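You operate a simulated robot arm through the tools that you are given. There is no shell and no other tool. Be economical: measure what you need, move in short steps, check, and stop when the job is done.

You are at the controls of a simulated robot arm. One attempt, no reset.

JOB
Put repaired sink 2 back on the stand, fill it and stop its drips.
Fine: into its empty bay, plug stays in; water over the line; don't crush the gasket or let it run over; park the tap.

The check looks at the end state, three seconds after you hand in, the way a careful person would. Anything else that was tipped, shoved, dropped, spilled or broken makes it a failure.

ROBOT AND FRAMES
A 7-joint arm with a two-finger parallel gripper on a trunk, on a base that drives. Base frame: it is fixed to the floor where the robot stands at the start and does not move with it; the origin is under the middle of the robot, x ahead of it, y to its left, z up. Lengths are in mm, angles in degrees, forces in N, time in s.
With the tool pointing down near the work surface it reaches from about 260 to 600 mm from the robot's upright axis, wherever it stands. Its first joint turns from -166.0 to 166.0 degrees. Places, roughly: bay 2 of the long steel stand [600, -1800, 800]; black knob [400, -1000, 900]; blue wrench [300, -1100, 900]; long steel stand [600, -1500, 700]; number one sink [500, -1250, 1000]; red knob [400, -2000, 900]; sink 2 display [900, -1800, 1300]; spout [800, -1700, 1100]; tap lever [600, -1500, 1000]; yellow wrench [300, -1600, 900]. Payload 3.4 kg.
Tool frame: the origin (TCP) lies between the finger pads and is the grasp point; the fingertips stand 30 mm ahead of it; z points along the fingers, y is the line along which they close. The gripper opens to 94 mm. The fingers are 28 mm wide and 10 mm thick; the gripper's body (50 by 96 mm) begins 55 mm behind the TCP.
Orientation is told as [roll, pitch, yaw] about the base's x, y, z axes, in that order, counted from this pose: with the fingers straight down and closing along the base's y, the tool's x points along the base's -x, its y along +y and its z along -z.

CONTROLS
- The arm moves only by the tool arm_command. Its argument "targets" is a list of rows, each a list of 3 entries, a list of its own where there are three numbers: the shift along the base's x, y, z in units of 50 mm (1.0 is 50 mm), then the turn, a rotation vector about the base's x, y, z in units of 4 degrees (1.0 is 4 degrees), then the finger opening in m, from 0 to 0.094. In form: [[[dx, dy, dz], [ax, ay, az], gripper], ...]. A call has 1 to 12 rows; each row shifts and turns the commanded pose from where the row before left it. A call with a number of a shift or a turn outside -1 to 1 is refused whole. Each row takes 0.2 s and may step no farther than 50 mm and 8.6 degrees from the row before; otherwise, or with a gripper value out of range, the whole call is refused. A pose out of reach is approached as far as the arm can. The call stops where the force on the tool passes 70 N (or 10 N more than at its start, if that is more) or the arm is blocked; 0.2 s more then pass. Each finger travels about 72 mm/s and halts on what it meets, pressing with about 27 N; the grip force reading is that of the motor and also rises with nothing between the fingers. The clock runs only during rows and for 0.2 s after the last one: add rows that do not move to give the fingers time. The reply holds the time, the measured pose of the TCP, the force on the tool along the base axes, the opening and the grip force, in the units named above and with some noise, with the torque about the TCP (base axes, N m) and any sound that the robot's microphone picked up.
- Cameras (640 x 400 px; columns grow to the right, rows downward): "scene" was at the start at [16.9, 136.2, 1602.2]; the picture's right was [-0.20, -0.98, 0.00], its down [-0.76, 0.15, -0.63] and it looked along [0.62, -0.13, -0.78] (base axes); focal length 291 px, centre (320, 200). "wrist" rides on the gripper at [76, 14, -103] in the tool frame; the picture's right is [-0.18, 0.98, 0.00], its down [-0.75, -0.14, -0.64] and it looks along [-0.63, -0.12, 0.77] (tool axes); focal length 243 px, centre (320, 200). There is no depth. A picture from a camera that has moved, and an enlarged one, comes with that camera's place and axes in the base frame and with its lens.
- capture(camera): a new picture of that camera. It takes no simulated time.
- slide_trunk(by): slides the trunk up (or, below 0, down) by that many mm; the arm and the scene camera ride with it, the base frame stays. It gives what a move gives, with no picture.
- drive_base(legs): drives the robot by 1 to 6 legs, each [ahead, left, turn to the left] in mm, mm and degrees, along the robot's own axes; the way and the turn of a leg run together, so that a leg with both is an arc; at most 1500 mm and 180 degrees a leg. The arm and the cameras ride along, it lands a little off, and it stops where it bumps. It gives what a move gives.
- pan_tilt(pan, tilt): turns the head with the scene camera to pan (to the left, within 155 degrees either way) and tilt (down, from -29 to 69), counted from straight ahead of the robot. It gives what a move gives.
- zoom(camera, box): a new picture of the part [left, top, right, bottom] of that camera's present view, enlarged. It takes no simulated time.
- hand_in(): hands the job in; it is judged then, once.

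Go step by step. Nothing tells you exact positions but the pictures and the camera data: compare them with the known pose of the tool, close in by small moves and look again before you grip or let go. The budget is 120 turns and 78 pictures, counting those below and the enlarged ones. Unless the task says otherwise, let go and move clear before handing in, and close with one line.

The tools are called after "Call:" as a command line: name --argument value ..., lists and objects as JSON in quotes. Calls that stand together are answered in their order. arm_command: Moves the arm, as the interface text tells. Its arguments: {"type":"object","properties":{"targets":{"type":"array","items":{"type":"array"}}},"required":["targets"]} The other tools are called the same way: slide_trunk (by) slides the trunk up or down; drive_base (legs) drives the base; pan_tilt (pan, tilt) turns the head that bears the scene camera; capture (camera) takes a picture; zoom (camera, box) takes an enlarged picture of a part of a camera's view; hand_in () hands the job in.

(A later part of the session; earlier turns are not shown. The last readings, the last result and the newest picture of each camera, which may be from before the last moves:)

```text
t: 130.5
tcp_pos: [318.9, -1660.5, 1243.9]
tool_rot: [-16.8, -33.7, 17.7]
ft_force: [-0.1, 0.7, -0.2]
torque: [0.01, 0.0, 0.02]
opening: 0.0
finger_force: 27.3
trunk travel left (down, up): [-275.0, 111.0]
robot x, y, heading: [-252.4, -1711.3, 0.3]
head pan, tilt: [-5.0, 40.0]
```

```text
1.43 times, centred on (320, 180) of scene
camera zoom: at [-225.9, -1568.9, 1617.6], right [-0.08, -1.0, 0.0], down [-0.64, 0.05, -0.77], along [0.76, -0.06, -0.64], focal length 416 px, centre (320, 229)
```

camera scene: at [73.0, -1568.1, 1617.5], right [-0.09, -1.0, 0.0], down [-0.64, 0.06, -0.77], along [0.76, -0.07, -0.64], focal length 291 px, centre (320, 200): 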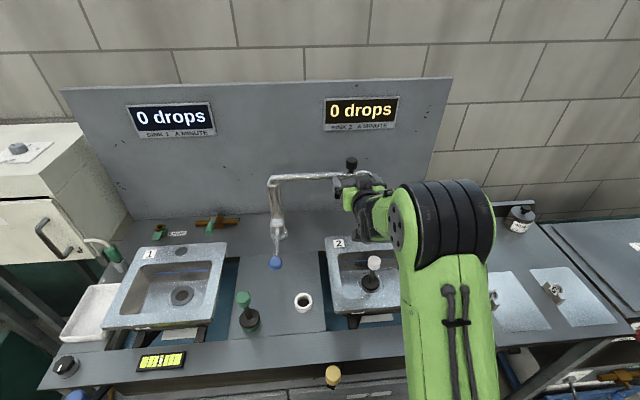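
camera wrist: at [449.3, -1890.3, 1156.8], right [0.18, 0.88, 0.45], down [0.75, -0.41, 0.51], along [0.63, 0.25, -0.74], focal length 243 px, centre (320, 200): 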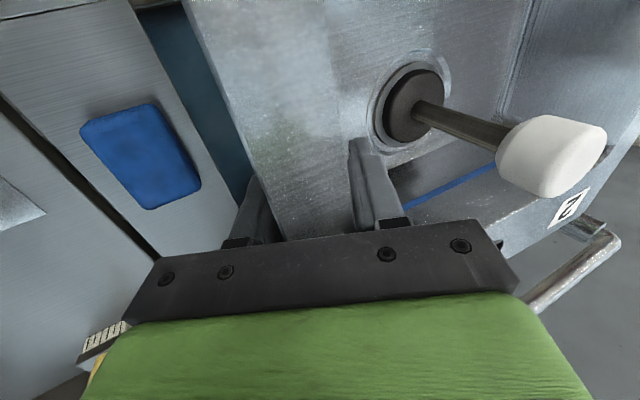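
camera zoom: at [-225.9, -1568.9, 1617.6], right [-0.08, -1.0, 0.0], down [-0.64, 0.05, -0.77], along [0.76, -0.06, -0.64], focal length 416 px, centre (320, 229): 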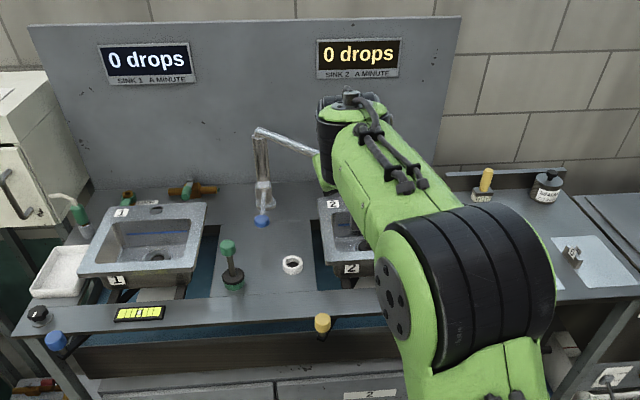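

Call:
arm_command --targets '[[[0, 0, 0], [0, 0, -1], 0.06], [[0, 0, 0], [0, 0, -1], 0.06], [[0, 0, 0], [0, 0, -1], 0.06], [[0, 0, 0], [0, 0, -1], 0.06], [[0, 0, 0], [0, 1, -0.42], 0.06], [[0, 0, 0], [0, 1, 0], 0.06], [[0, 0, 0], [0, 1, 0], 0.06], [[0, 0, 0], [0, 1, 0], 0.06], [[0, 0, 0], [0, 1, 0], 0.06], [[0, 0, 0], [0, 1, 0], 0.06], [[0, 0, 0], [0, 1, 0], 0.06], [[0, 0, 0], [0, 1, 0], 0.06]]'

Call:
arm_command --targets '[[[0, 0, 0], [0, 0.42, 0], 0.08], [[0, 0, 0], [1, 0, 0], 0.08], [[0, 0, 0], [1, 0, 0], 0.08], [[0, 0, 0], [1, 0, 0], 0.08], [[0, 0, 0], [1, 0, 0], 0.08], [[0, 0, 0], [0.2, 0, 0], 0.08], [[0, 0, 0], [0, 0, 0], 0.08]]'

Call:
drive_base --legs '[[0, 150, 0], [270, 0, 0]]'

```text
t: 133.1
tcp_pos: [283.0, -1681.3, 1226.1]
tool_rot: [-17.0, -1.7, -0.3]
ft_force: [0.4, 0.2, -0.3]
torque: [0.02, -0.02, -0.01]
opening: 59.9
finger_force: 0.1
out of reach, approached as far as the arm can: row 9, 10, 11, 12
trunk travel left (down, up): [-275.0, 111.0]
robot x, y, heading: [-249.4, -1713.7, 0.2]
head pan, tilt: [-5.0, 40.0]
```

```text
t: 134.7
tcp_pos: [278.4, -1680.3, 1225.0]
tool_rot: [-0.1, -0.1, -0.1]
ft_force: [-0.3, -0.4, 0.6]
torque: [-0.02, -0.01, 0.0]
opening: 80.0
finger_force: 0.1
out of reach, approached as far as the arm can: row 1
trunk travel left (down, up): [-275.0, 111.0]
robot x, y, heading: [-251.4, -1709.0, 0.4]
head pan, tilt: [-5.0, 40.0]
```

```text
t: 137.6
tcp_pos: [545.8, -1537.5, 1224.1]
tool_rot: [-0.2, 0.0, -0.7]
ft_force: [1.1, 0.3, -0.3]
torque: [-0.04, 0.01, -0.02]
opening: 79.7
finger_force: 0.1
trunk travel left (down, up): [-275.0, 111.0]
robot x, y, heading: [14.5, -1562.7, -0.3]
head pan, tilt: [-5.0, 40.0]
```

Call:
arm_command --targets '[[[0, 0.5, -0.8], [0, 0, 0], 0.08], [[0, 0.5, -0.8], [0, 0, 0], 0.08], [[0, 0, -0.8], [0, 0, 0], 0.08], [[0, 0, 0], [0, 0, 0], 0.08]]'

Call:
capture --camera "wrist"

```text
t: 138.6
tcp_pos: [546.9, -1488.0, 1105.1]
tool_rot: [-0.2, -0.1, -0.7]
ft_force: [0.7, 0.6, -0.1]
torque: [0.0, -0.03, 0.0]
opening: 80.0
finger_force: 0.0
trunk travel left (down, up): [-275.0, 111.0]
robot x, y, heading: [14.3, -1564.2, -0.2]
head pan, tilt: [-5.0, 40.0]
```

```text
16 pictures are left
camera wrist: at [470.4, -1471.4, 1206.4], right [0.2, 0.98, 0.0], down [0.75, -0.15, 0.64], along [0.63, -0.13, -0.77], focal length 243 px, centre (320, 200)
```

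wrist: 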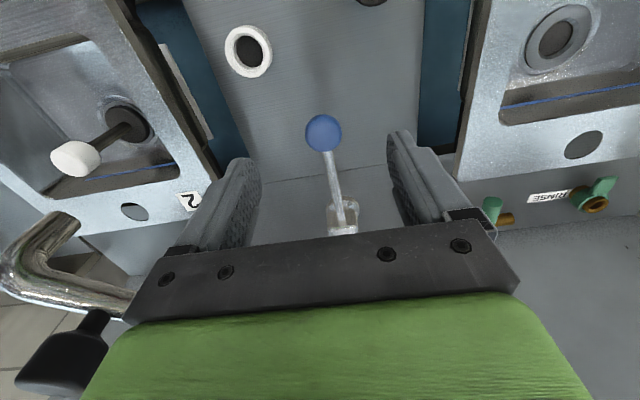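

Ball found at (574, −1490, 975). Moving down onto it and gripping it.

Call:
arm_command --targets '[[[0.54, -0.04, -0.5], [0, 0, 0], 0.08], [[0, 0, -0.8], [0, 0, 0], 0.08], [[0, 0, -0.8], [0, 0, 0], 0.08], [[0, 0, -0.4], [0, 0, 0], 0.08], [[0, 0, 0], [0, 0, 0], 0.05], [[0, 0, 0], [0, 0, 0], 0.03], [[0, 0, 0], [0, 0, 0], 0.02], [[0, 0, 0], [0, 0, 0], 0.02]]'

```text
t: 140.4
tcp_pos: [573.9, -1490.7, 978.8]
tool_rot: [-0.2, 0.0, -0.7]
ft_force: [-2.0, -8.1, -3.7]
torque: [-0.01, -0.02, -0.19]
opening: 37.6
finger_force: 45.0
trunk travel left (down, up): [-275.0, 111.0]
robot x, y, heading: [15.7, -1562.1, -0.5]
head pan, tilt: [-5.0, 40.0]
```

Gripped. Testing by raising the lever a little.

Call:
arm_command --targets '[[[0, 0, 0.1], [0, 0, 0], 0.02], [[0, 0, 0], [0, 0, 0], 0.02]]'

Call:
arm_command --targets '[[[0, 0, 0.16], [0, 0, 0], 0.02], [[0, 0, 0], [0, 0, 0], 0.02]]'

```text
t: 141.0
tcp_pos: [576.5, -1490.7, 980.4]
tool_rot: [-0.2, 0.5, -0.8]
ft_force: [-0.7, -12.9, -34.4]
torque: [0.26, -0.25, -0.15]
opening: 37.6
finger_force: 44.7
trunk travel left (down, up): [-275.0, 111.0]
robot x, y, heading: [13.6, -1562.3, -0.3]
head pan, tilt: [-5.0, 40.0]
```

```text
t: 141.6
tcp_pos: [576.3, -1491.8, 988.0]
tool_rot: [-0.1, 0.6, -0.8]
ft_force: [1.2, -13.2, -37.4]
torque: [-0.01, 0.02, -0.03]
opening: 36.9
finger_force: 45.0
trunk travel left (down, up): [-275.0, 111.0]
robot x, y, heading: [13.6, -1566.0, -0.1]
head pan, tilt: [-5.0, 40.0]
```

It won't lift (it just slips), so the lever swings sideways. I'll go back down to the ball and test sideways.

Call:
arm_command --targets '[[[0, 0, -0.13], [0, 0, 0], 0.02], [[0, 0, -0.13], [0, 0, 0], 0.02], [[0, -0.1, 0], [0, 0, 0], 0.02], [[0, -0.1, 0], [0, 0, 0], 0.02], [[0, 0, 0], [0, 0, 0], 0.02]]'

```text
t: 142.8
tcp_pos: [575.0, -1490.5, 980.1]
tool_rot: [0.0, -0.3, -0.1]
ft_force: [12.8, 20.9, 9.8]
torque: [0.47, -1.54, 0.02]
opening: 37.3
finger_force: 45.5
trunk travel left (down, up): [-275.0, 111.0]
robot x, y, heading: [15.5, -1564.3, -0.2]
head pan, tilt: [-5.0, 40.0]
```

That direction is a hard stop. Trying the other way.

Call:
arm_command --targets '[[[0, 0.1, 0], [0, 0, 0], 0.02], [[0, 0.1, 0], [0, 0, 0], 0.02], [[0, 0.1, 0], [0, 0, 0], 0.02], [[0, 0.1, 0], [0, 0, 0], 0.02], [[0, 0, 0], [0, 0, 0], 0.02]]'

```text
t: 144.0
tcp_pos: [575.0, -1490.1, 980.2]
tool_rot: [-0.4, 0.1, -1.5]
ft_force: [7.4, -33.8, 3.5]
torque: [-0.52, -0.42, -0.36]
opening: 37.3
finger_force: 45.4
trunk travel left (down, up): [-275.0, 111.0]
robot x, y, heading: [16.5, -1566.1, -0.2]
head pan, tilt: [-5.0, 40.0]
```

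Call:
arm_command --targets '[[[0, -0.1, 0], [0, 0, 0], 0.02], [[0, -0.1, 0], [0, 0, 0], 0.02], [[0, 0, 0], [0, 0, 0], 0.02]]'

Call:
arm_command --targets '[[[0, 0, -0.1], [0, 0, 0], 0.02], [[0, 0, -0.1], [0, 0, 0], 0.02], [[0, 0, 0], [0, 0, 0], 0.02]]'

```text
t: 144.8
tcp_pos: [574.2, -1491.5, 980.4]
tool_rot: [-0.1, 0.1, -0.7]
ft_force: [6.3, -16.6, -3.3]
torque: [-0.32, 0.51, -0.29]
opening: 37.2
finger_force: 45.0
trunk travel left (down, up): [-275.0, 111.0]
robot x, y, heading: [13.2, -1564.8, -0.2]
head pan, tilt: [-5.0, 40.0]
```

```text
t: 145.6
tcp_pos: [573.7, -1491.7, 971.6]
tool_rot: [-0.1, -0.3, -0.5]
ft_force: [5.7, -12.2, 11.9]
torque: [-0.13, -1.44, 0.02]
opening: 37.1
finger_force: 45.0
trunk travel left (down, up): [-275.0, 111.0]
robot x, y, heading: [15.5, -1564.7, -0.3]
head pan, tilt: [-5.0, 40.0]
```

Call:
capture --camera "wrist"

```text
15 pictures are left
camera wrist: at [497.3, -1474.6, 1073.4], right [0.2, 0.98, 0.0], down [0.75, -0.15, 0.65], along [0.63, -0.13, -0.76], focal length 243 px, centre (320, 200)
```

wrist: 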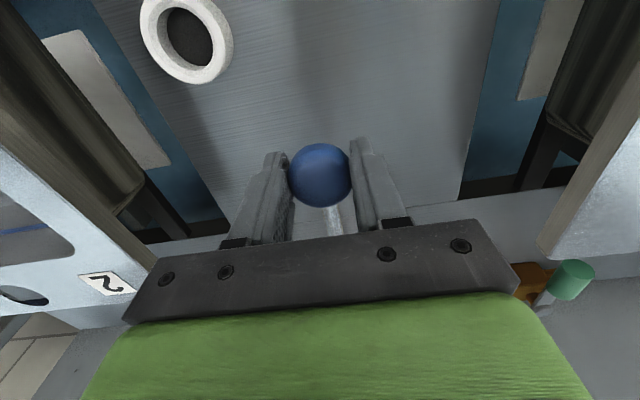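

Call:
zoom --camera "scene" --box '[190, 110, 450, 310]'

```text
2.00 times, centred on (320, 210) of scene
camera zoom: at [41.5, -1423.1, 1617.9], right [-0.09, -1.0, 0.0], down [-0.64, 0.06, -0.77], along [0.76, -0.07, -0.64], focal length 582 px, centre (320, 180)
```

zoom: 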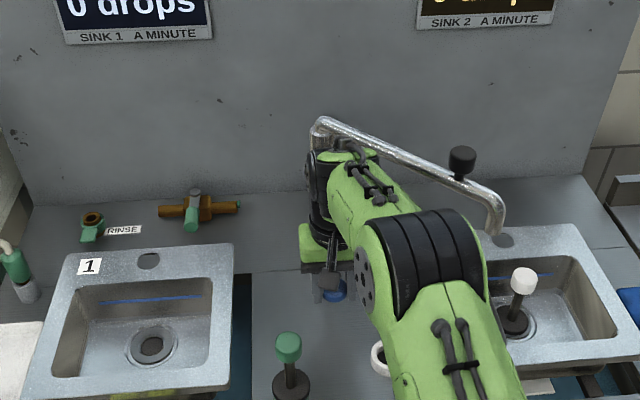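

No water yet, and the spout tip is properly over the bowl. The ball sits about 13 mm below the TCP, so I'll regrip it at its centre and lift again.

Call:
arm_command --targets '[[[0, 0, 0], [0, 0, 0], 0.05], [[0, 0.04, 0], [0, 0, 0], 0.06], [[0, 0, -0.24], [0, 0, 0], 0.06], [[0, 0, 0], [0, 0, 0], 0.03], [[0, 0, 0], [0, 0, 0], 0.0], [[0, 0, 0], [0, 0, 0], 0.0]]'

Call:
arm_command --targets '[[[0, 0, 0.08], [0, 0, 0], 0.0], [[0, 0, 0], [0, 0, 0], 0.0]]'

Call:
arm_command --targets '[[[0, 0, 0.08], [0, 0, 0], 0.0], [[0, 0, 0], [0, 0, 0], 0.0]]'

```text
t: 147.0
tcp_pos: [573.0, -1489.3, 957.8]
tool_rot: [-0.2, 0.1, -1.0]
ft_force: [-0.9, -13.0, -1.9]
torque: [0.14, -0.14, -0.14]
opening: 37.9
finger_force: 45.3
trunk travel left (down, up): [-275.0, 111.0]
robot x, y, heading: [12.8, -1567.2, -0.3]
head pan, tilt: [-5.0, 40.0]
```

```text
t: 147.6
tcp_pos: [572.9, -1491.2, 959.9]
tool_rot: [-0.2, 0.4, -1.0]
ft_force: [-2.1, -15.8, -24.5]
torque: [0.36, -0.15, -0.25]
opening: 38.1
finger_force: 45.0
trunk travel left (down, up): [-275.0, 111.0]
robot x, y, heading: [9.9, -1561.4, 0.1]
head pan, tilt: [-5.0, 40.0]
```

```text
t: 148.2
tcp_pos: [576.0, -1490.7, 961.7]
tool_rot: [-0.2, 0.5, -0.8]
ft_force: [2.3, -17.4, -36.1]
torque: [0.4, 0.38, -0.05]
opening: 37.3
finger_force: 45.3
trunk travel left (down, up): [-275.0, 111.0]
robot x, y, heading: [13.2, -1563.2, -0.5]
head pan, tilt: [-5.0, 40.0]
```

Call:
arm_command --targets '[[[0, 0, -0.16], [0, 0, 0], 0.0], [[0, 0, 0], [0, 0, 0], 0.0]]'

Call:
arm_command --targets '[[[0, 0, -0.12], [0, 0, 0], 0.0], [[0, 0, 0], [0, 0, 0], 0.0]]'

Call:
arm_command --targets '[[[0, 0, -0.12], [0, 0, 0], 0.0], [[0, 0, 0], [0, 0, 0], 0.0]]'

```text
t: 148.8
tcp_pos: [574.3, -1490.9, 960.8]
tool_rot: [0.0, -0.5, -0.9]
ft_force: [3.9, -21.1, 1.9]
torque: [0.1, -0.21, -0.07]
opening: 37.2
finger_force: 44.5
trunk travel left (down, up): [-275.0, 111.0]
robot x, y, heading: [13.6, -1563.7, -0.1]
head pan, tilt: [-5.0, 40.0]
```

```text
t: 149.4
tcp_pos: [575.5, -1489.5, 953.6]
tool_rot: [0.0, -0.4, -0.9]
ft_force: [11.9, -20.7, 11.4]
torque: [0.39, -1.45, -0.09]
opening: 37.4
finger_force: 44.7
trunk travel left (down, up): [-275.0, 111.0]
robot x, y, heading: [16.2, -1562.5, -0.3]
head pan, tilt: [-5.0, 40.0]
```

```text
t: 150.0
tcp_pos: [574.7, -1490.9, 946.5]
tool_rot: [-0.1, -0.3, -0.8]
ft_force: [17.4, -18.4, 12.6]
torque: [0.19, -1.39, -0.08]
opening: 37.4
finger_force: 44.7
trunk travel left (down, up): [-275.0, 111.0]
robot x, y, heading: [14.4, -1566.1, -0.3]
head pan, tilt: [-5.0, 40.0]
```

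The lever does swing downward (steady 12 N, turning in my grip). I'll check the spout for flow.

Call:
zoom --camera "scene" --box '[300, 60, 460, 310]'

```text
1.60 times, centred on (380, 185) of scene
camera zoom: at [44.1, -1424.5, 1618.0], right [-0.09, -1.0, 0.0], down [-0.64, 0.06, -0.77], along [0.76, -0.07, -0.64], focal length 466 px, centre (224, 224)
```

zoom: 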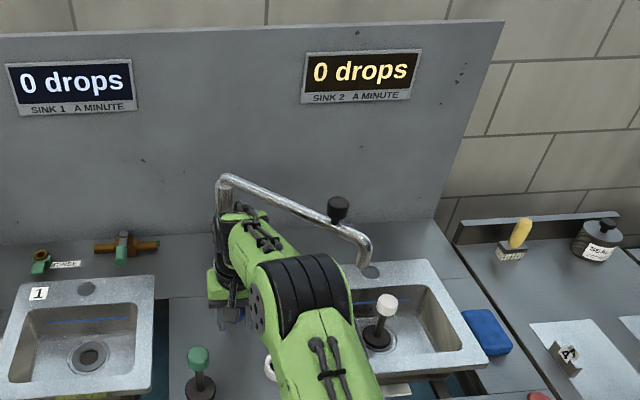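

Call:
capture --camera "wrist"

```text
12 pictures are left
camera wrist: at [498.8, -1474.3, 1048.0], right [0.2, 0.98, 0.0], down [0.75, -0.15, 0.65], along [0.63, -0.13, -0.76], focal length 243 px, centre (320, 200)
```

wrist: 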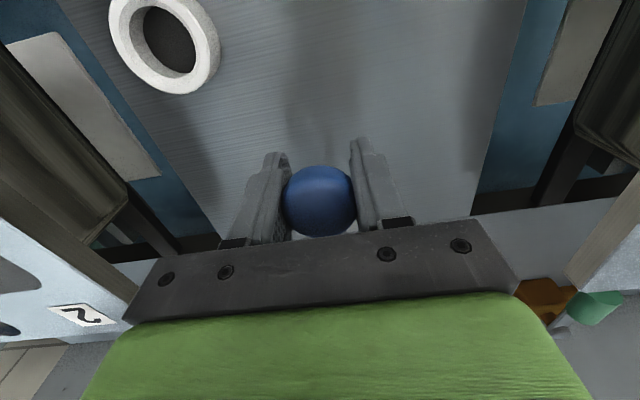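

The ball stayed at z≈957, so my grip was slipping rather than the lever moving. I'll recentre on the ball and test with firmer sideways pushes.

Call:
arm_command --targets '[[[0, 0, 0.1], [0, 0, 0], 0.05], [[0, 0, 0.14], [0, 0, 0], 0.05], [[0, 0, 0], [0, 0, 0], 0.03], [[0, 0, 0], [0, 0, 0], 0.0], [[0, 0, 0], [0, 0, 0], 0.0], [[0, 0.15, 0], [0, 0, 0], 0.0], [[0, 0.15, 0], [0, 0, 0], 0.0], [[0, 0, 0], [0, 0, 0], 0.0]]'

Call:
arm_command --targets '[[[0, -0.15, 0], [0, 0, 0], 0.0], [[0, -0.15, 0], [0, 0, 0], 0.0], [[0, -0.15, 0], [0, 0, 0], 0.0], [[0, -0.15, 0], [0, 0, 0], 0.0], [[0, 0, 0], [0, 0, 0], 0.0]]'

```text
t: 151.8
tcp_pos: [573.9, -1490.8, 957.6]
tool_rot: [-0.6, 0.2, -2.1]
ft_force: [-15.7, -53.7, -17.5]
torque: [1.53, 0.12, -0.6]
opening: 38.3
finger_force: 45.0
trunk travel left (down, up): [-275.0, 111.0]
robot x, y, heading: [15.2, -1565.0, -0.2]
head pan, tilt: [-5.0, 40.0]
```

```text
t: 153.0
tcp_pos: [573.4, -1490.1, 959.3]
tool_rot: [0.0, -0.1, 0.3]
ft_force: [-0.3, 27.8, -14.5]
torque: [-0.4, -0.3, 0.61]
opening: 37.7
finger_force: 44.8
trunk travel left (down, up): [-275.0, 111.0]
robot x, y, heading: [16.5, -1559.9, -0.1]
head pan, tilt: [-5.0, 40.0]
```

Sideways is rigid. Testing push/pull along x.

Call:
arm_command --targets '[[[0, 0.15, 0], [0, 0, 0], 0.0], [[0, 0.15, 0], [0, 0, 0], 0.0], [[-0.15, 0, 0], [0, 0, 0], 0.0], [[-0.15, 0, 0], [0, 0, 0], 0.0], [[0, 0, 0], [0, 0, 0], 0.0]]'

Call:
arm_command --targets '[[[0.15, 0, 0], [0, 0, 0], 0.0], [[0.15, 0, 0], [0, 0, 0], 0.0], [[0.15, 0, 0], [0, 0, 0], 0.0], [[0.15, 0, 0], [0, 0, 0], 0.0], [[0, 0, 0], [0, 0, 0], 0.0]]'

```text
t: 154.2
tcp_pos: [574.0, -1490.8, 957.0]
tool_rot: [-0.2, -1.1, -1.1]
ft_force: [64.3, -7.2, -3.6]
torque: [0.22, 0.67, 0.1]
opening: 38.2
finger_force: 44.8
trunk travel left (down, up): [-275.0, 111.0]
robot x, y, heading: [13.4, -1566.3, -0.3]
head pan, tilt: [-5.0, 40.0]
```

```text
t: 155.4
tcp_pos: [577.6, -1490.5, 957.7]
tool_rot: [-0.1, 0.7, -0.7]
ft_force: [-41.4, -24.3, -5.3]
torque: [0.81, -0.61, -0.03]
opening: 37.8
finger_force: 44.2
trunk travel left (down, up): [-275.0, 111.0]
robot x, y, heading: [15.8, -1560.7, -0.3]
head pan, tilt: [-5.0, 40.0]
```

Only the vertical direction is untested with real force (the pads slip along the fingers). A quick push from above with closed fingers comes first.

Call:
arm_command --targets '[[[-0.15, 0, 0], [0, 0, 0], 0.05], [[-0.1, 0, 0], [0, 0, 0], 0.06], [[0, 0, 0.7], [0, 0, 0], 0.06], [[0.1, 0, 0.6], [0, 0, 0], 0.0], [[0, 0, 0], [0, 0, 0], 0.0], [[0, 0, 0], [0, 0, 0], 0.0], [[0, 0, -0.1], [0, 0, 0], 0.0], [[0, 0, -0.1], [0, 0, 0], 0.0], [[0, 0, 0], [0, 0, 0], 0.0]]'

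Call:
arm_command --targets '[[[0, 0, -0.1], [0, 0, 0], 0.0], [[0, 0, -0.1], [0, 0, 0], 0.0], [[0, 0, 0], [0, 0, 0], 0.0]]'

Call:
arm_command --targets '[[[0, 0, -0.1], [0, 0, 0], 0.0], [[0, 0, -0.1], [0, 0, 0], 0.0], [[0, 0, 0], [0, 0, 0], 0.0]]'

```text
t: 157.4
tcp_pos: [578.6, -1487.6, 1013.8]
tool_rot: [-0.2, -0.1, -0.7]
ft_force: [1.1, -0.9, 0.0]
torque: [0.0, 0.04, 0.01]
opening: 0.0
finger_force: 27.1
trunk travel left (down, up): [-275.0, 111.0]
robot x, y, heading: [15.8, -1560.1, -0.3]
head pan, tilt: [-5.0, 40.0]
```

```text
t: 158.2
tcp_pos: [580.8, -1488.5, 1003.7]
tool_rot: [-0.2, -0.2, -0.7]
ft_force: [-0.7, 0.4, 1.9]
torque: [0.0, 0.01, -0.01]
opening: 0.1
finger_force: 27.0
trunk travel left (down, up): [-275.0, 111.0]
robot x, y, heading: [20.2, -1562.8, -0.3]
head pan, tilt: [-5.0, 40.0]
```

```text
t: 159.0
tcp_pos: [579.6, -1487.0, 993.3]
tool_rot: [-0.1, -0.1, -0.6]
ft_force: [-0.1, -1.5, 2.5]
torque: [-0.05, -0.02, -0.04]
opening: 0.0
finger_force: 27.5
trunk travel left (down, up): [-275.0, 111.0]
robot x, y, heading: [14.3, -1559.2, -0.2]
head pan, tilt: [-5.0, 40.0]
```

The lever moves down easily (2.5 N) when pushed from above. Checking the spout now.

Call:
zoom --camera "scene" --box '[290, 60, 450, 310]'

```text
1.60 times, centred on (370, 185) of scene
camera zoom: at [42.0, -1420.6, 1617.6], right [-0.09, -1.0, 0.0], down [-0.64, 0.06, -0.77], along [0.76, -0.07, -0.64], focal length 466 px, centre (240, 224)
```

zoom: 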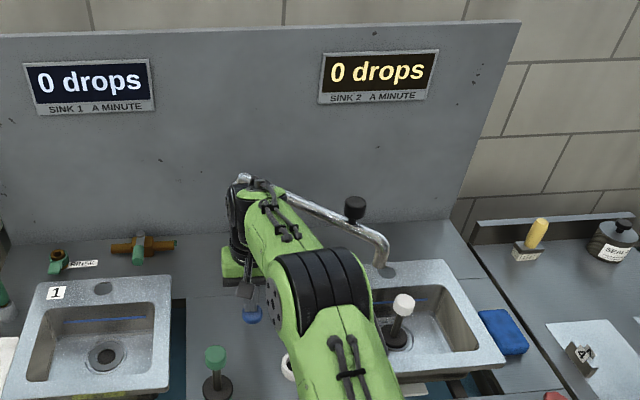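

Call:
arm_command --targets '[[[0.1, -0.03, -0.08], [0, 0, 0], 0.0], [[0, 0, 0], [0, 0, 0], 0.0]]'

Call:
arm_command --targets '[[[0, 0, -0.08], [0, 0, 0], 0.0], [[0, 0, 0], [0, 0, 0], 0.0]]'

Call:
arm_command --targets '[[[0, 0, -0.08], [0, 0, 0], 0.0], [[0, 0, 0], [0, 0, 0], 0.0]]'

```text
t: 159.6
tcp_pos: [585.2, -1489.0, 989.9]
tool_rot: [-0.3, -0.1, -0.7]
ft_force: [-1.0, 1.8, 3.8]
torque: [0.04, 0.01, -0.03]
opening: 0.2
finger_force: 27.2
trunk travel left (down, up): [-275.0, 111.0]
robot x, y, heading: [13.5, -1564.8, -0.3]
head pan, tilt: [-5.0, 40.0]
```

```text
t: 160.2
tcp_pos: [586.7, -1488.9, 985.8]
tool_rot: [-0.1, -0.1, -0.9]
ft_force: [0.7, -1.1, 3.2]
torque: [-0.04, -0.06, -0.01]
opening: 0.0
finger_force: 26.8
trunk travel left (down, up): [-275.0, 111.0]
robot x, y, heading: [13.6, -1563.2, -0.1]
head pan, tilt: [-5.0, 40.0]
```

```text
t: 160.8
tcp_pos: [584.6, -1487.9, 980.8]
tool_rot: [-0.2, -0.2, -0.6]
ft_force: [0.7, -1.0, 3.3]
torque: [-0.05, -0.07, 0.01]
opening: 0.0
finger_force: 27.1
trunk travel left (down, up): [-275.0, 111.0]
robot x, y, heading: [12.5, -1562.9, 0.1]
head pan, tilt: [-5.0, 40.0]
```

Steady 3 N while moving — the lever really is going down, probably sprung back to the top each time I let go. Pushing further down and then looking.

Call:
arm_command --targets '[[[0, 0, -0.1], [0, 0, 0], 0.0], [[0, 0, -0.1], [0, 0, 0], 0.0], [[0, 0, 0], [0, 0, 0], 0.0]]'

Call:
arm_command --targets '[[[0, 0, -0.1], [0, 0, 0], 0.0], [[0, 0, -0.1], [0, 0, 0], 0.0], [[0, 0, 0], [0, 0, 0], 0.0]]'

Call:
zoom --camera "scene" --box '[290, 60, 450, 310]'

```text
t: 161.6
tcp_pos: [585.5, -1488.5, 971.4]
tool_rot: [-0.2, 0.0, -0.7]
ft_force: [0.5, 0.4, 5.3]
torque: [0.03, -0.08, 0.02]
opening: 0.0
finger_force: 26.7
trunk travel left (down, up): [-275.0, 111.0]
robot x, y, heading: [14.8, -1567.2, -0.2]
head pan, tilt: [-5.0, 40.0]
```

```text
t: 162.4
tcp_pos: [586.8, -1488.3, 962.7]
tool_rot: [-0.2, -0.1, -0.7]
ft_force: [2.5, 0.4, 6.2]
torque: [-0.01, -0.12, 0.06]
opening: 0.0
finger_force: 27.1
trunk travel left (down, up): [-275.0, 111.0]
robot x, y, heading: [14.3, -1563.8, -0.1]
head pan, tilt: [-5.0, 40.0]
```

```text
1.60 times, centred on (370, 185) of scene
camera zoom: at [42.2, -1420.4, 1617.6], right [-0.09, -1.0, 0.0], down [-0.64, 0.06, -0.77], along [0.76, -0.07, -0.64], focal length 466 px, centre (240, 224)
```

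zoom: 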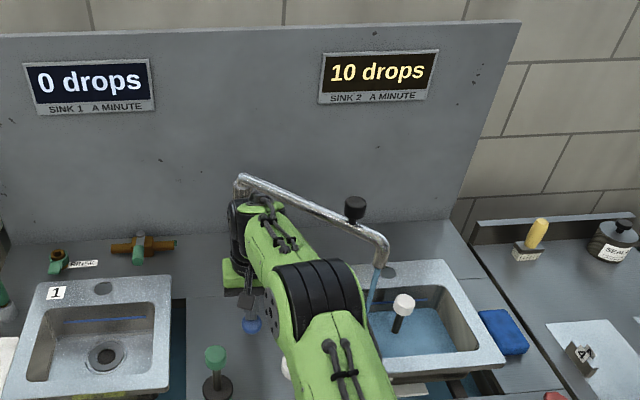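

Water is running and the drip counter works. I'll release now to stop the flow and check the level.

Call:
arm_command --targets '[[[0, 0, 0.8], [0, 0, 0], 0.0], [[0, 0, 0.6], [0, 0, 0], 0.0]]'

Call:
zoom --camera "scene" --box '[360, 160, 460, 250]'

```text
t: 163.0
tcp_pos: [584.8, -1488.0, 1029.7]
tool_rot: [-0.2, 0.1, -0.7]
ft_force: [0.3, 0.5, -0.6]
torque: [0.01, 0.01, -0.02]
opening: 0.0
finger_force: 27.5
trunk travel left (down, up): [-275.0, 111.0]
robot x, y, heading: [16.6, -1566.0, -0.4]
head pan, tilt: [-5.0, 40.0]
```

```text
4.44 times, centred on (410, 205) of scene
camera zoom: at [42.2, -1420.4, 1617.6], right [-0.09, -1.0, 0.0], down [-0.64, 0.06, -0.77], along [0.76, -0.07, -0.64], focal length 1294 px, centre (-80, 178)
```

zoom: 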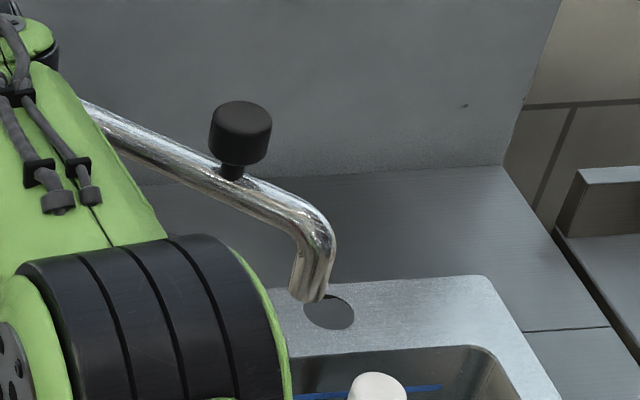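

Call:
zoom --camera "scene" --box '[360, 215, 460, 295]'

```text
5.00 times, centred on (410, 255) of scene
camera zoom: at [42.2, -1420.4, 1617.6], right [-0.09, -1.0, 0.0], down [-0.64, 0.06, -0.77], along [0.76, -0.07, -0.64], focal length 1456 px, centre (-130, -75)
```

zoom: 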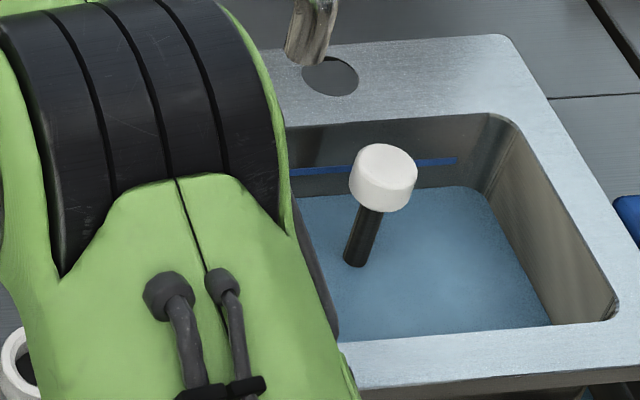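

The flow stopped on release. The water is about 20 mm below the line, with the line about 37 mm below the rim. One more similar press should bring it a bit over the line.

Call:
arm_command --targets '[[[0, 0, -0.98], [0, 0, 0], 0.0], [[0, 0, -0.1], [0, 0, 0], 0.0], [[0, 0, -0.1], [0, 0, 0], 0.0], [[0, 0, 0], [0, 0, 0], 0.0], [[0, 0, 0], [0, 0, 0], 0.0], [[0, 0, -0.1], [0, 0, 0], 0.0], [[0, 0, -0.1], [0, 0, 0], 0.0], [[0, 0, 0], [0, 0, 0], 0.0], [[0, 0, 0], [0, 0, 0], 0.0], [[0, 0, 0], [0, 0, 0], 0.0], [[0, 0, 0.8], [0, 0, 0], 0.0], [[0, 0, 0.6], [0, 0, 0], 0.0]]'

Call:
zoom --camera "scene" --box '[350, 90, 460, 295]'

```text
t: 165.6
tcp_pos: [585.5, -1488.2, 1033.0]
tool_rot: [-0.2, 0.0, -0.7]
ft_force: [-0.3, -0.2, 0.5]
torque: [0.0, 0.0, -0.02]
opening: 0.0
finger_force: 27.3
trunk travel left (down, up): [-275.0, 111.0]
robot x, y, heading: [15.5, -1566.8, -0.0]
head pan, tilt: [-5.0, 40.0]
```

```text
1.95 times, centred on (405, 192) of scene
camera zoom: at [42.1, -1420.4, 1617.6], right [-0.09, -1.0, 0.0], down [-0.64, 0.06, -0.77], along [0.76, -0.07, -0.64], focal length 568 px, centre (154, 215)
```

zoom: 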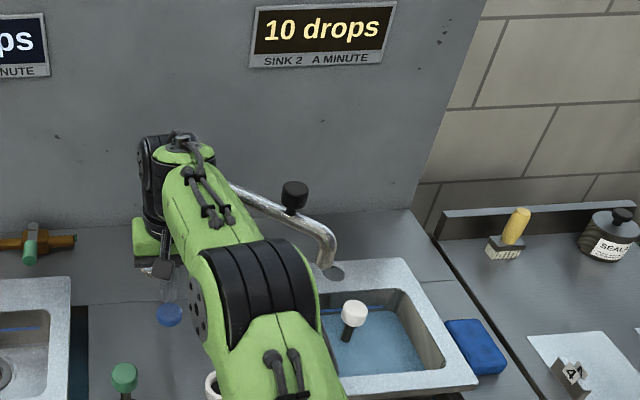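

The level is right at about the line. One more short press for margin, since there is still ample freeboard.

Call:
arm_command --targets '[[[0, 0, -0.98], [0, 0, 0], 0.0], [[0, 0, -0.2], [0, 0, 0], 0.0], [[0, 0, -0.2], [0, 0, 0], 0.0], [[0, 0, 0], [0, 0, 0], 0.0], [[0, 0, 0], [0, 0, 0], 0.0], [[0, 0, 0], [0, 0, 0], 0.0], [[0, 0, 0.8], [0, 0, 0], 0.0], [[0, 0, 0.6], [0, 0, 0], 0.0]]'

Call:
zoom --camera "scene" --box '[370, 225, 470, 285]'

```text
t: 167.4
tcp_pos: [587.1, -1487.9, 1033.2]
tool_rot: [-0.2, 0.1, -0.7]
ft_force: [0.8, 0.0, 0.5]
torque: [-0.01, -0.02, -0.03]
opening: 0.3
finger_force: 27.1
trunk travel left (down, up): [-275.0, 111.0]
robot x, y, heading: [14.4, -1567.1, -0.1]
head pan, tilt: [-5.0, 40.0]
```

```text
6.40 times, centred on (420, 255) of scene
camera zoom: at [42.2, -1420.4, 1617.6], right [-0.09, -1.0, 0.0], down [-0.64, 0.06, -0.77], along [0.76, -0.07, -0.64], focal length 1863 px, centre (-320, -152)
```

zoom: 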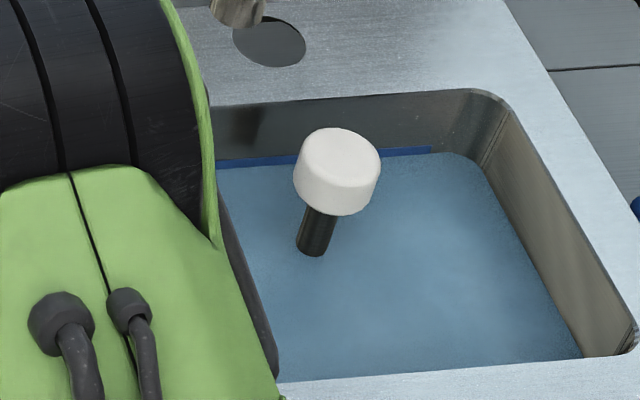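

The water is just touching the line's lower edge. One more, slightly longer press.

Call:
arm_command --targets '[[[0, 0, -0.98], [0, 0, 0], 0.0], [[0, 0, -0.2], [0, 0, 0], 0.0], [[0, 0, -0.2], [0, 0, 0], 0.0], [[0, 0, 0], [0, 0, 0], 0.0], [[0, 0, 0], [0, 0, 0], 0.0], [[0, 0, 0], [0, 0, 0], 0.0], [[0, 0, 0], [0, 0, 0], 0.0], [[0, 0, 0], [0, 0, 0], 0.0], [[0, 0, 0.8], [0, 0, 0], 0.0], [[0, 0, 0.6], [0, 0, 0], 0.0]]'

Call:
zoom --camera "scene" --box '[370, 225, 470, 285]'

```text
t: 169.6
tcp_pos: [585.8, -1486.4, 1033.6]
tool_rot: [-0.3, 0.0, -0.7]
ft_force: [0.5, -0.9, 0.0]
torque: [0.03, 0.01, -0.01]
opening: 0.2
finger_force: 26.9
trunk travel left (down, up): [-275.0, 111.0]
robot x, y, heading: [14.8, -1565.7, -0.5]
head pan, tilt: [-5.0, 40.0]
```

```text
6.40 times, centred on (420, 255) of scene
camera zoom: at [42.3, -1420.4, 1617.6], right [-0.09, -1.0, 0.0], down [-0.64, 0.06, -0.77], along [0.76, -0.07, -0.64], focal length 1863 px, centre (-320, -152)
```

zoom: 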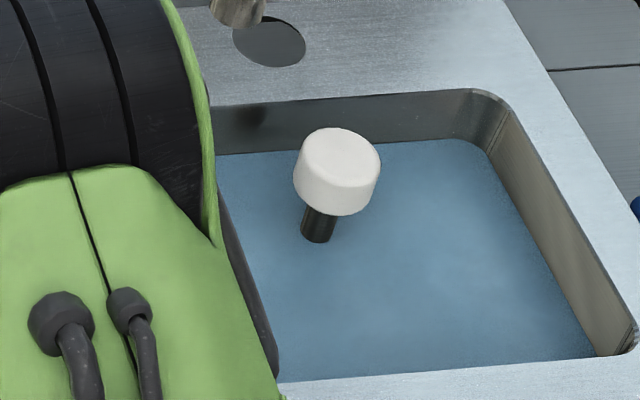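

The water now stands over the blue line with plenty of freeboard. Next is the yellow wrench, with its knob at about (328, −1610, 872): I'll back off and move above it.

Call:
arm_command --targets '[[[0, 0, 0.8], [0, 0, 0], 0.0], [[0, 0, 0.6], [0, 0, 0], 0.06]]'

Call:
drive_base --legs '[[-160, 0, 0]]'

Call:
arm_command --targets '[[[-0.6, -0.6, 0], [0, 0, 0], 0.094], [[-0.6, -0.6, 0], [0, 0, 0], 0.094], [[-0.6, -0.6, -0.2], [0, 0, 0], 0.094], [[-0.3, -0.5, -0.7], [0, 0, 0], 0.094], [[0, 0, -0.7], [0, 0, 0], 0.094], [[0, 0, 0], [0, 0, 0], 0.094]]'

Call:
capture --camera "wrist"

```text
t: 170.2
tcp_pos: [588.3, -1487.0, 1105.6]
tool_rot: [-0.2, 0.0, -0.7]
ft_force: [-0.8, 0.2, 0.7]
torque: [0.0, -0.01, -0.02]
opening: 53.5
finger_force: 0.1
trunk travel left (down, up): [-275.0, 111.0]
robot x, y, heading: [18.1, -1565.1, -0.5]
head pan, tilt: [-5.0, 40.0]
```

```text
t: 171.6
tcp_pos: [427.9, -1486.5, 1105.1]
tool_rot: [-0.2, -0.1, -0.7]
ft_force: [-0.9, -1.0, 0.0]
torque: [0.0, -0.02, 0.02]
opening: 60.0
finger_force: 0.0
trunk travel left (down, up): [-275.0, 111.0]
robot x, y, heading: [-146.2, -1559.0, -0.4]
head pan, tilt: [-5.0, 40.0]
```

```text
t: 173.0
tcp_pos: [322.9, -1601.7, 1024.9]
tool_rot: [-0.3, -0.1, -0.7]
ft_force: [-0.4, 0.3, 0.1]
torque: [0.03, 0.0, -0.01]
opening: 94.1
finger_force: 0.1
trunk travel left (down, up): [-275.0, 111.0]
robot x, y, heading: [-143.7, -1566.9, -0.0]
head pan, tilt: [-5.0, 40.0]
```

```text
4 pictures are left
camera wrist: at [246.7, -1585.4, 1125.9], right [0.2, 0.98, 0.0], down [0.75, -0.15, 0.64], along [0.63, -0.13, -0.77], focal length 243 px, centre (320, 200)
```

wrist: 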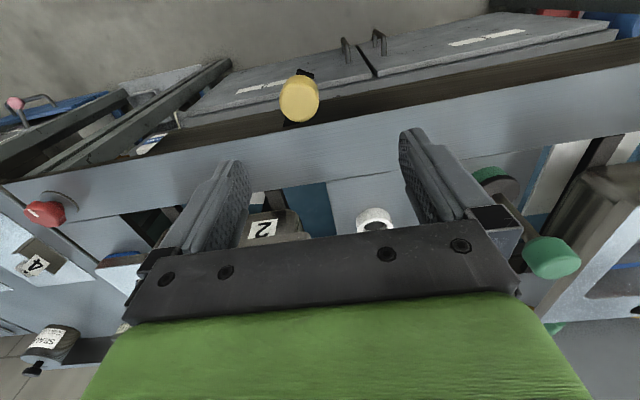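

The knob is at about (322, −1620). Descending over it and gripping.

Call:
arm_command --targets '[[[0, -0.36, -0.8], [0, 0, 0], 0.094], [[0, 0, -0.8], [0, 0, 0], 0.094], [[0, 0, -0.7], [0, 0, 0], 0.094], [[0, 0, -0.4], [0, 0, 0], 0.094], [[0, 0, 0], [0, 0, 0], 0.06], [[0, 0, 0], [0, 0, 0], 0.04], [[0, 0, 0], [0, 0, 0], 0.02], [[0, 0, 0], [0, 0, 0], 0.0], [[0, 0, 0], [0, 0, 0], 0.0]]'

```text
t: 175.0
tcp_pos: [324.4, -1617.7, 889.8]
tool_rot: [-0.2, 0.0, -0.6]
ft_force: [-1.8, 2.6, -6.0]
torque: [0.3, -0.53, 0.1]
opening: 37.4
finger_force: 44.7
trunk travel left (down, up): [-275.0, 111.0]
robot x, y, heading: [-143.6, -1562.9, -0.3]
head pan, tilt: [-5.0, 40.0]
```

Gripped. Trying a small turn of the wrench toward −y (counter-clockwise from above) and reading the resistance.

Call:
arm_command --targets '[[[-0.09, -0.16, 0], [0, 0, 0], 0.0], [[-0.09, -0.165, 0], [0, 0, 0], 0.0], [[0, 0, 0], [0, 0, 0], 0.0]]'

```text
t: 175.8
tcp_pos: [315.8, -1636.3, 889.0]
tool_rot: [-0.2, 0.0, -0.7]
ft_force: [3.5, 0.6, -14.0]
torque: [0.41, -0.36, 0.38]
opening: 36.9
finger_force: 45.3
trunk travel left (down, up): [-275.0, 111.0]
robot x, y, heading: [-145.2, -1565.4, -0.3]
head pan, tilt: [-5.0, 40.0]
```

It turns easily. Checking the drip display to learn the direction.

Call:
zoom --camera "scene" --box '[190, 60, 430, 290]'

```text
1.74 times, centred on (310, 175) of scene
camera zoom: at [-114.9, -1420.2, 1617.5], right [-0.09, -1.0, 0.0], down [-0.64, 0.06, -0.77], along [0.76, -0.07, -0.64], focal length 506 px, centre (337, 244)
```

zoom: 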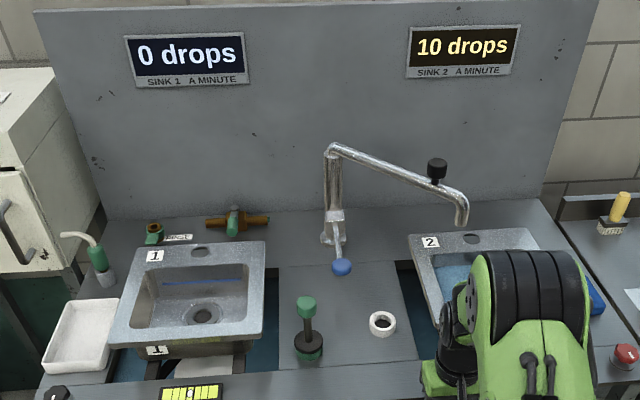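

Call:
arm_command --targets '[[[-0.16, -0.34, -0.01], [0, 0, 1], 0.0], [[0, 0, 0], [0, 0, 0], 0.0]]'

Call:
arm_command --targets '[[[-0.134, -0.352, 0], [0, 0, 1], 0.0], [[0, 0, 0], [0, 0, 0], 0.0]]'

```text
t: 176.4
tcp_pos: [307.5, -1655.9, 889.5]
tool_rot: [-0.1, 0.0, 3.3]
ft_force: [5.3, -2.5, -5.0]
torque: [0.21, 0.57, 0.26]
opening: 36.4
finger_force: 45.1
trunk travel left (down, up): [-275.0, 111.0]
robot x, y, heading: [-148.5, -1560.6, 0.0]
head pan, tilt: [-5.0, 40.0]
```

```text
t: 177.0
tcp_pos: [300.8, -1670.3, 889.0]
tool_rot: [-0.1, 0.0, 7.4]
ft_force: [6.7, 0.5, -2.9]
torque: [0.32, 0.31, 0.36]
opening: 36.5
finger_force: 45.0
trunk travel left (down, up): [-275.0, 111.0]
robot x, y, heading: [-141.9, -1561.6, -0.2]
head pan, tilt: [-5.0, 40.0]
```

Call:
arm_command --targets '[[[-0.09, -0.358, 0], [0, 0, 1], 0.0], [[0, 0, 0], [0, 0, 0], 0.0]]'

Call:
arm_command --targets '[[[-0.07, -0.364, 0], [0, 0, 1], 0.0], [[0, 0, 0], [0, 0, 0], 0.0]]'

```text
t: 177.6
tcp_pos: [295.4, -1689.6, 889.2]
tool_rot: [-0.1, 0.0, 11.3]
ft_force: [3.9, 0.5, -9.3]
torque: [0.3, -0.53, 0.3]
opening: 36.2
finger_force: 45.3
trunk travel left (down, up): [-275.0, 111.0]
robot x, y, heading: [-141.4, -1566.3, -0.2]
head pan, tilt: [-5.0, 40.0]
```

```text
t: 178.2
tcp_pos: [291.3, -1708.9, 889.2]
tool_rot: [0.0, 0.3, 15.3]
ft_force: [-0.8, 1.2, -20.5]
torque: [0.06, -0.42, 0.21]
opening: 36.1
finger_force: 44.8
trunk travel left (down, up): [-275.0, 111.0]
robot x, y, heading: [-141.8, -1562.1, -0.2]
head pan, tilt: [-5.0, 40.0]
```

Call:
zoom --camera "scene" --box '[190, 60, 430, 290]'

```text
1.74 times, centred on (310, 175) of scene
camera zoom: at [-115.3, -1420.4, 1617.5], right [-0.09, -1.0, 0.0], down [-0.64, 0.06, -0.77], along [0.76, -0.07, -0.64], focal length 506 px, centre (337, 244)
```

zoom: 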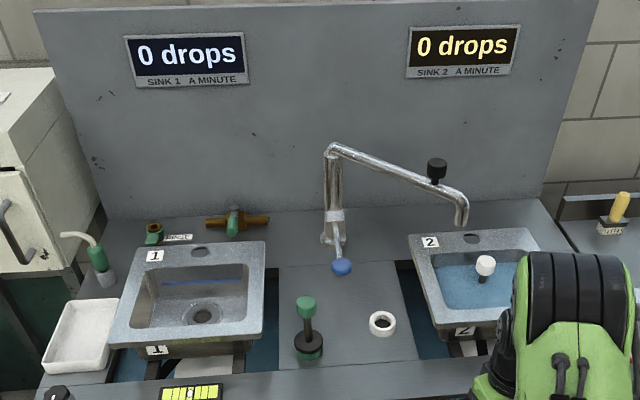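

Zero drops on sink 2 — I stop tightening here. I'll release the wrench, rise clear and reposition to park the spout.

Call:
arm_command --targets '[[[0, 0, -0.03], [0, 0, 0], 0.05], [[0, 0, 0], [0, 0, 0], 0.07], [[0, 0, 0], [0, 0, 0], 0.094], [[0, 0, 0.8], [0, 0, 0], 0.094], [[0, 0, 0.9], [0, 0, 0], 0.094], [[0, 0, 0.9], [0, 0, -0.83], 0.094], [[0, 0, 0.9], [0, 0, -1], 0.094], [[0, 0, 0.9], [0, 0, -1], 0.094], [[0, 0, 0.4], [0, 0, -1], 0.094], [[0, 0, 0], [0, 0, 0], 0.094]]'

Call:
drive_base --legs '[[-110, 0, 0.2], [0, -150, 0]]'

Call:
arm_command --targets '[[[0.6, 0.6, 0], [0, -1, 0], 0.08], [[0.6, 0.6, 0], [0, -1, 0], 0.08], [[0.6, 0.6, 0], [0, -1, 0], 0.08], [[0.6, 0.6, 0], [0, -1, 0], 0.08], [[0, 0.6, 0], [0, -1, 0], 0.08], [[0, 0.2, 0], [0, -1, 0], 0.08], [[0, 0, 0], [0, -1, 0], 0.08], [[0, 0, 0], [0, -1, 0], 0.08], [[0, 0, 0], [0, -1, 0], 0.08], [[0, 0, 0], [0, -1, 0], 0.08], [[0, 0, 0], [0, -1, 0], 0.08], [[0, 0, 0], [0, -1, 0], 0.08]]'

```text
t: 180.4
tcp_pos: [288.6, -1706.8, 1128.3]
tool_rot: [-0.2, 0.0, -0.2]
ft_force: [-0.2, 0.6, -0.4]
torque: [-0.03, 0.0, 0.0]
opening: 94.1
finger_force: 0.1
trunk travel left (down, up): [-275.0, 111.0]
robot x, y, heading: [-143.8, -1562.9, -0.2]
head pan, tilt: [-5.0, 40.0]
```

```text
t: 182.6
tcp_pos: [179.8, -1857.3, 1128.3]
tool_rot: [-0.2, -0.1, 0.1]
ft_force: [-0.9, -0.7, -0.5]
torque: [0.05, -0.01, 0.01]
opening: 93.9
finger_force: 0.0
trunk travel left (down, up): [-275.0, 111.0]
robot x, y, heading: [-255.4, -1716.9, -0.0]
head pan, tilt: [-5.0, 40.0]
```

```text
t: 185.2
tcp_pos: [300.5, -1697.2, 1129.5]
tool_rot: [-0.3, -48.2, 0.1]
ft_force: [-0.7, -0.2, 0.1]
torque: [0.02, 0.04, 0.0]
opening: 79.9
finger_force: 0.1
trunk travel left (down, up): [-275.0, 111.0]
robot x, y, heading: [-252.1, -1715.8, 0.1]
head pan, tilt: [-5.0, 40.0]
```

Call:
arm_command --targets '[[[0.05, 0, 0.4], [0, -1, 0], 0.08], [[0.05, 0, 0.4], [0, -1, 0], 0.08], [[0.05, 0, 0.4], [0, -1, 0], 0.08], [[0.05, 0, 0.4], [0, -1, 0], 0.08], [[0.05, 0, 0.4], [0, -1, 0], 0.08], [[0.05, 0, 0.3], [0, -1, 0], 0.08], [[0, 0, 0], [0, -1, 0], 0.08], [[0, 0.1, 0], [0, 0, -1], 0.08], [[0, 0.1, 0], [0, 0, -1], 0.08], [[0, 0.1, 0], [0, 0, -1], 0.08], [[0, 0.1, 0], [0, 0, -1], 0.08], [[0, 0.1, 0], [0, 0, -1], 0.08]]'

Call:
arm_command --targets '[[[0, 0.1, 0], [0, 0, -1], 0.08], [[0, 0, 0], [0, 0, -1], 0.08], [[0, 0, 0], [0, 0, -1], 0.08], [[0, 0, 0], [0, 0, -1], 0.08], [[0, 0, 0], [0, 0, -1], 0.08], [[0, 0, 0], [0, 0, -1], 0.08], [[0, 0, 0], [0, 0, 0], 0.08]]'

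Call:
drive_base --legs '[[297, 0, 0]]'

```text
t: 187.8
tcp_pos: [315.8, -1672.1, 1245.1]
tool_rot: [-0.4, -76.1, -19.7]
ft_force: [-0.8, 1.0, 0.9]
torque: [0.03, 0.04, -0.02]
opening: 79.9
finger_force: 0.0
trunk travel left (down, up): [-275.0, 111.0]
robot x, y, heading: [-255.5, -1714.8, -0.4]
head pan, tilt: [-5.0, 40.0]
```

```text
t: 189.4
tcp_pos: [313.2, -1667.2, 1243.4]
tool_rot: [-0.6, -76.1, -43.7]
ft_force: [0.5, -0.3, 0.0]
torque: [0.0, 0.0, 0.0]
opening: 80.3
finger_force: 0.1
trunk travel left (down, up): [-275.0, 111.0]
robot x, y, heading: [-254.5, -1713.7, 0.0]
head pan, tilt: [-5.0, 40.0]
```

```text
t: 191.4
tcp_pos: [613.7, -1669.9, 1244.5]
tool_rot: [-0.5, -76.0, -43.7]
ft_force: [0.2, 0.0, -1.8]
torque: [-0.02, -0.01, 0.01]
opening: 79.9
finger_force: 0.1
trunk travel left (down, up): [-275.0, 111.0]
robot x, y, heading: [44.0, -1718.9, -0.6]
head pan, tilt: [-5.0, 40.0]
```

Above the knob. Lowering straddling it and gripping.

Call:
arm_command --targets '[[[0.06, 0.1, -0.5], [0, 0, 0], 0.08], [[0, 0, -0.6], [0, 0, 0], 0.08], [[0, 0, -0.52], [0, 0, 0], 0.08], [[0, 0, 0], [0, 0, 0], 0.05], [[0, 0, 0], [0, 0, 0], 0.03], [[0, 0, 0], [0, 0, 0], 0.0], [[0, 0, 0], [0, 0, 0], 0.0]]'

```text
t: 193.0
tcp_pos: [614.3, -1663.5, 1163.2]
tool_rot: [-0.6, -76.1, -43.8]
ft_force: [1.0, 2.7, 0.4]
torque: [0.06, -0.14, 0.03]
opening: 37.7
finger_force: 44.6
trunk travel left (down, up): [-275.0, 111.0]
robot x, y, heading: [38.0, -1715.1, 0.0]
head pan, tilt: [-5.0, 40.0]
```

Call:
arm_command --targets '[[[0.246, -0.218, 0], [0, 0, 1], 0.0], [[0.264, -0.202, 0], [0, 0, 1], 0.0], [[0.278, -0.182, 0], [0, 0, 1], 0.0], [[0.29, -0.162, 0], [0, 0, 1], 0.0], [[0.3, -0.142, 0], [0, 0, 1], 0.0], [[0, 0, 0], [0, 0, 0], 0.0]]'

```text
t: 194.4
tcp_pos: [684.6, -1706.0, 1162.7]
tool_rot: [-0.3, -76.0, -23.7]
ft_force: [4.4, 13.7, 2.7]
torque: [0.61, 0.53, 0.25]
opening: 37.9
finger_force: 45.1
trunk travel left (down, up): [-275.0, 111.0]
robot x, y, heading: [42.9, -1717.0, -0.3]
head pan, tilt: [-5.0, 40.0]
```

Call:
arm_command --targets '[[[0.31, -0.06, 0], [0, 0, 1], 0.0], [[0.318, -0.08, 0], [0, 0, 1], 0.0], [[0.324, -0.07, 0], [0, 0, 1], 0.0], [[0.328, -0.045, 0], [0, 0, 1], 0.0], [[0, 0, 0], [0, 0, 0], 0.0]]'

```text
t: 195.6
tcp_pos: [749.7, -1720.3, 1162.5]
tool_rot: [-0.8, -76.0, -7.5]
ft_force: [0.0, 10.0, -4.1]
torque: [0.17, -0.23, 0.01]
opening: 37.9
finger_force: 45.2
trunk travel left (down, up): [-275.0, 111.0]
robot x, y, heading: [42.8, -1721.3, -0.4]
head pan, tilt: [-5.0, 40.0]
```

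Call:
arm_command --targets '[[[0.33, 0.01, 0], [0, 0, 1], 0.0], [[0, 0, 0], [0, 0, 0], 0.0]]'

Call:
zoom --camera "scene" --box '[210, 80, 410, 330]'

```text
t: 196.2
tcp_pos: [765.2, -1722.1, 1162.1]
tool_rot: [-0.8, -75.9, -3.5]
ft_force: [2.0, 6.8, -0.9]
torque: [0.17, 0.37, -0.28]
opening: 37.8
finger_force: 45.0
trunk travel left (down, up): [-275.0, 111.0]
robot x, y, heading: [41.2, -1712.1, -0.1]
head pan, tilt: [-5.0, 40.0]
```

```text
1.60 times, centred on (310, 205) of scene
camera zoom: at [70.8, -1570.5, 1617.4], right [-0.09, -1.0, 0.0], down [-0.64, 0.06, -0.77], along [0.76, -0.07, -0.64], focal length 466 px, centre (336, 192)
```

zoom: 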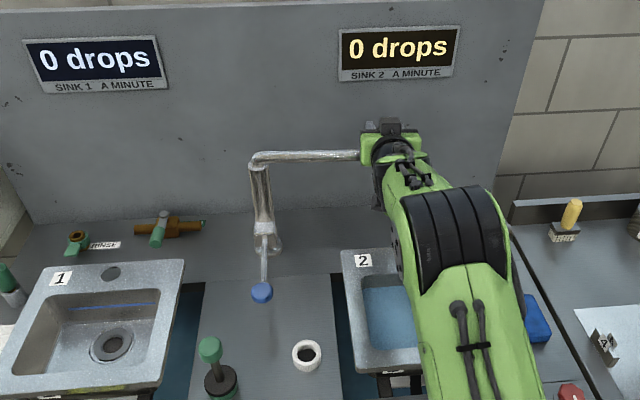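

The spout is nearly back; compared with the start it needs about 3° more toward the wall. I'll finish that, release and rise clear.

Call:
arm_command --targets '[[[0.26, 0.03, 0], [0, 0, 0.8], 0.0], [[0, 0, 0], [0, 0, 0], 0.0]]'

Call:
arm_command --targets '[[[0, 0, 0], [0, 0, 0], 0.06], [[0, 0, 0], [0, 0, 0], 0.08], [[0, 0, 0], [0, 0, 0], 0.08], [[0, 0, 0.5], [0, 0, 0], 0.08], [[0, 0, 0.6], [0, 0, 0], 0.08], [[0, 0, 0], [0, 0, 0], 0.08]]'

Call:
drive_base --legs '[[-350, 0, 0]]'

```text
t: 196.8
tcp_pos: [776.2, -1721.8, 1162.7]
tool_rot: [-0.8, -76.0, -0.4]
ft_force: [-3.8, 4.1, -2.4]
torque: [-0.01, -0.16, -0.21]
opening: 37.7
finger_force: 45.4
trunk travel left (down, up): [-275.0, 111.0]
robot x, y, heading: [42.6, -1715.4, -0.3]
head pan, tilt: [-5.0, 40.0]
```

```text
t: 198.2
tcp_pos: [777.7, -1720.8, 1218.8]
tool_rot: [-0.5, -76.0, -0.6]
ft_force: [0.5, -0.5, 0.6]
torque: [0.02, 0.0, -0.01]
opening: 80.1
finger_force: 0.0
trunk travel left (down, up): [-275.0, 111.0]
robot x, y, heading: [44.5, -1718.7, -0.2]
head pan, tilt: [-5.0, 40.0]
```

```text
t: 200.5
tcp_pos: [427.3, -1720.9, 1218.0]
tool_rot: [-0.5, -76.0, -0.7]
ft_force: [-0.4, -0.1, 1.2]
torque: [0.0, 0.03, -0.02]
opening: 80.0
finger_force: 0.1
trunk travel left (down, up): [-275.0, 111.0]
robot x, y, heading: [-306.9, -1714.7, -0.3]
head pan, tilt: [-5.0, 40.0]
```

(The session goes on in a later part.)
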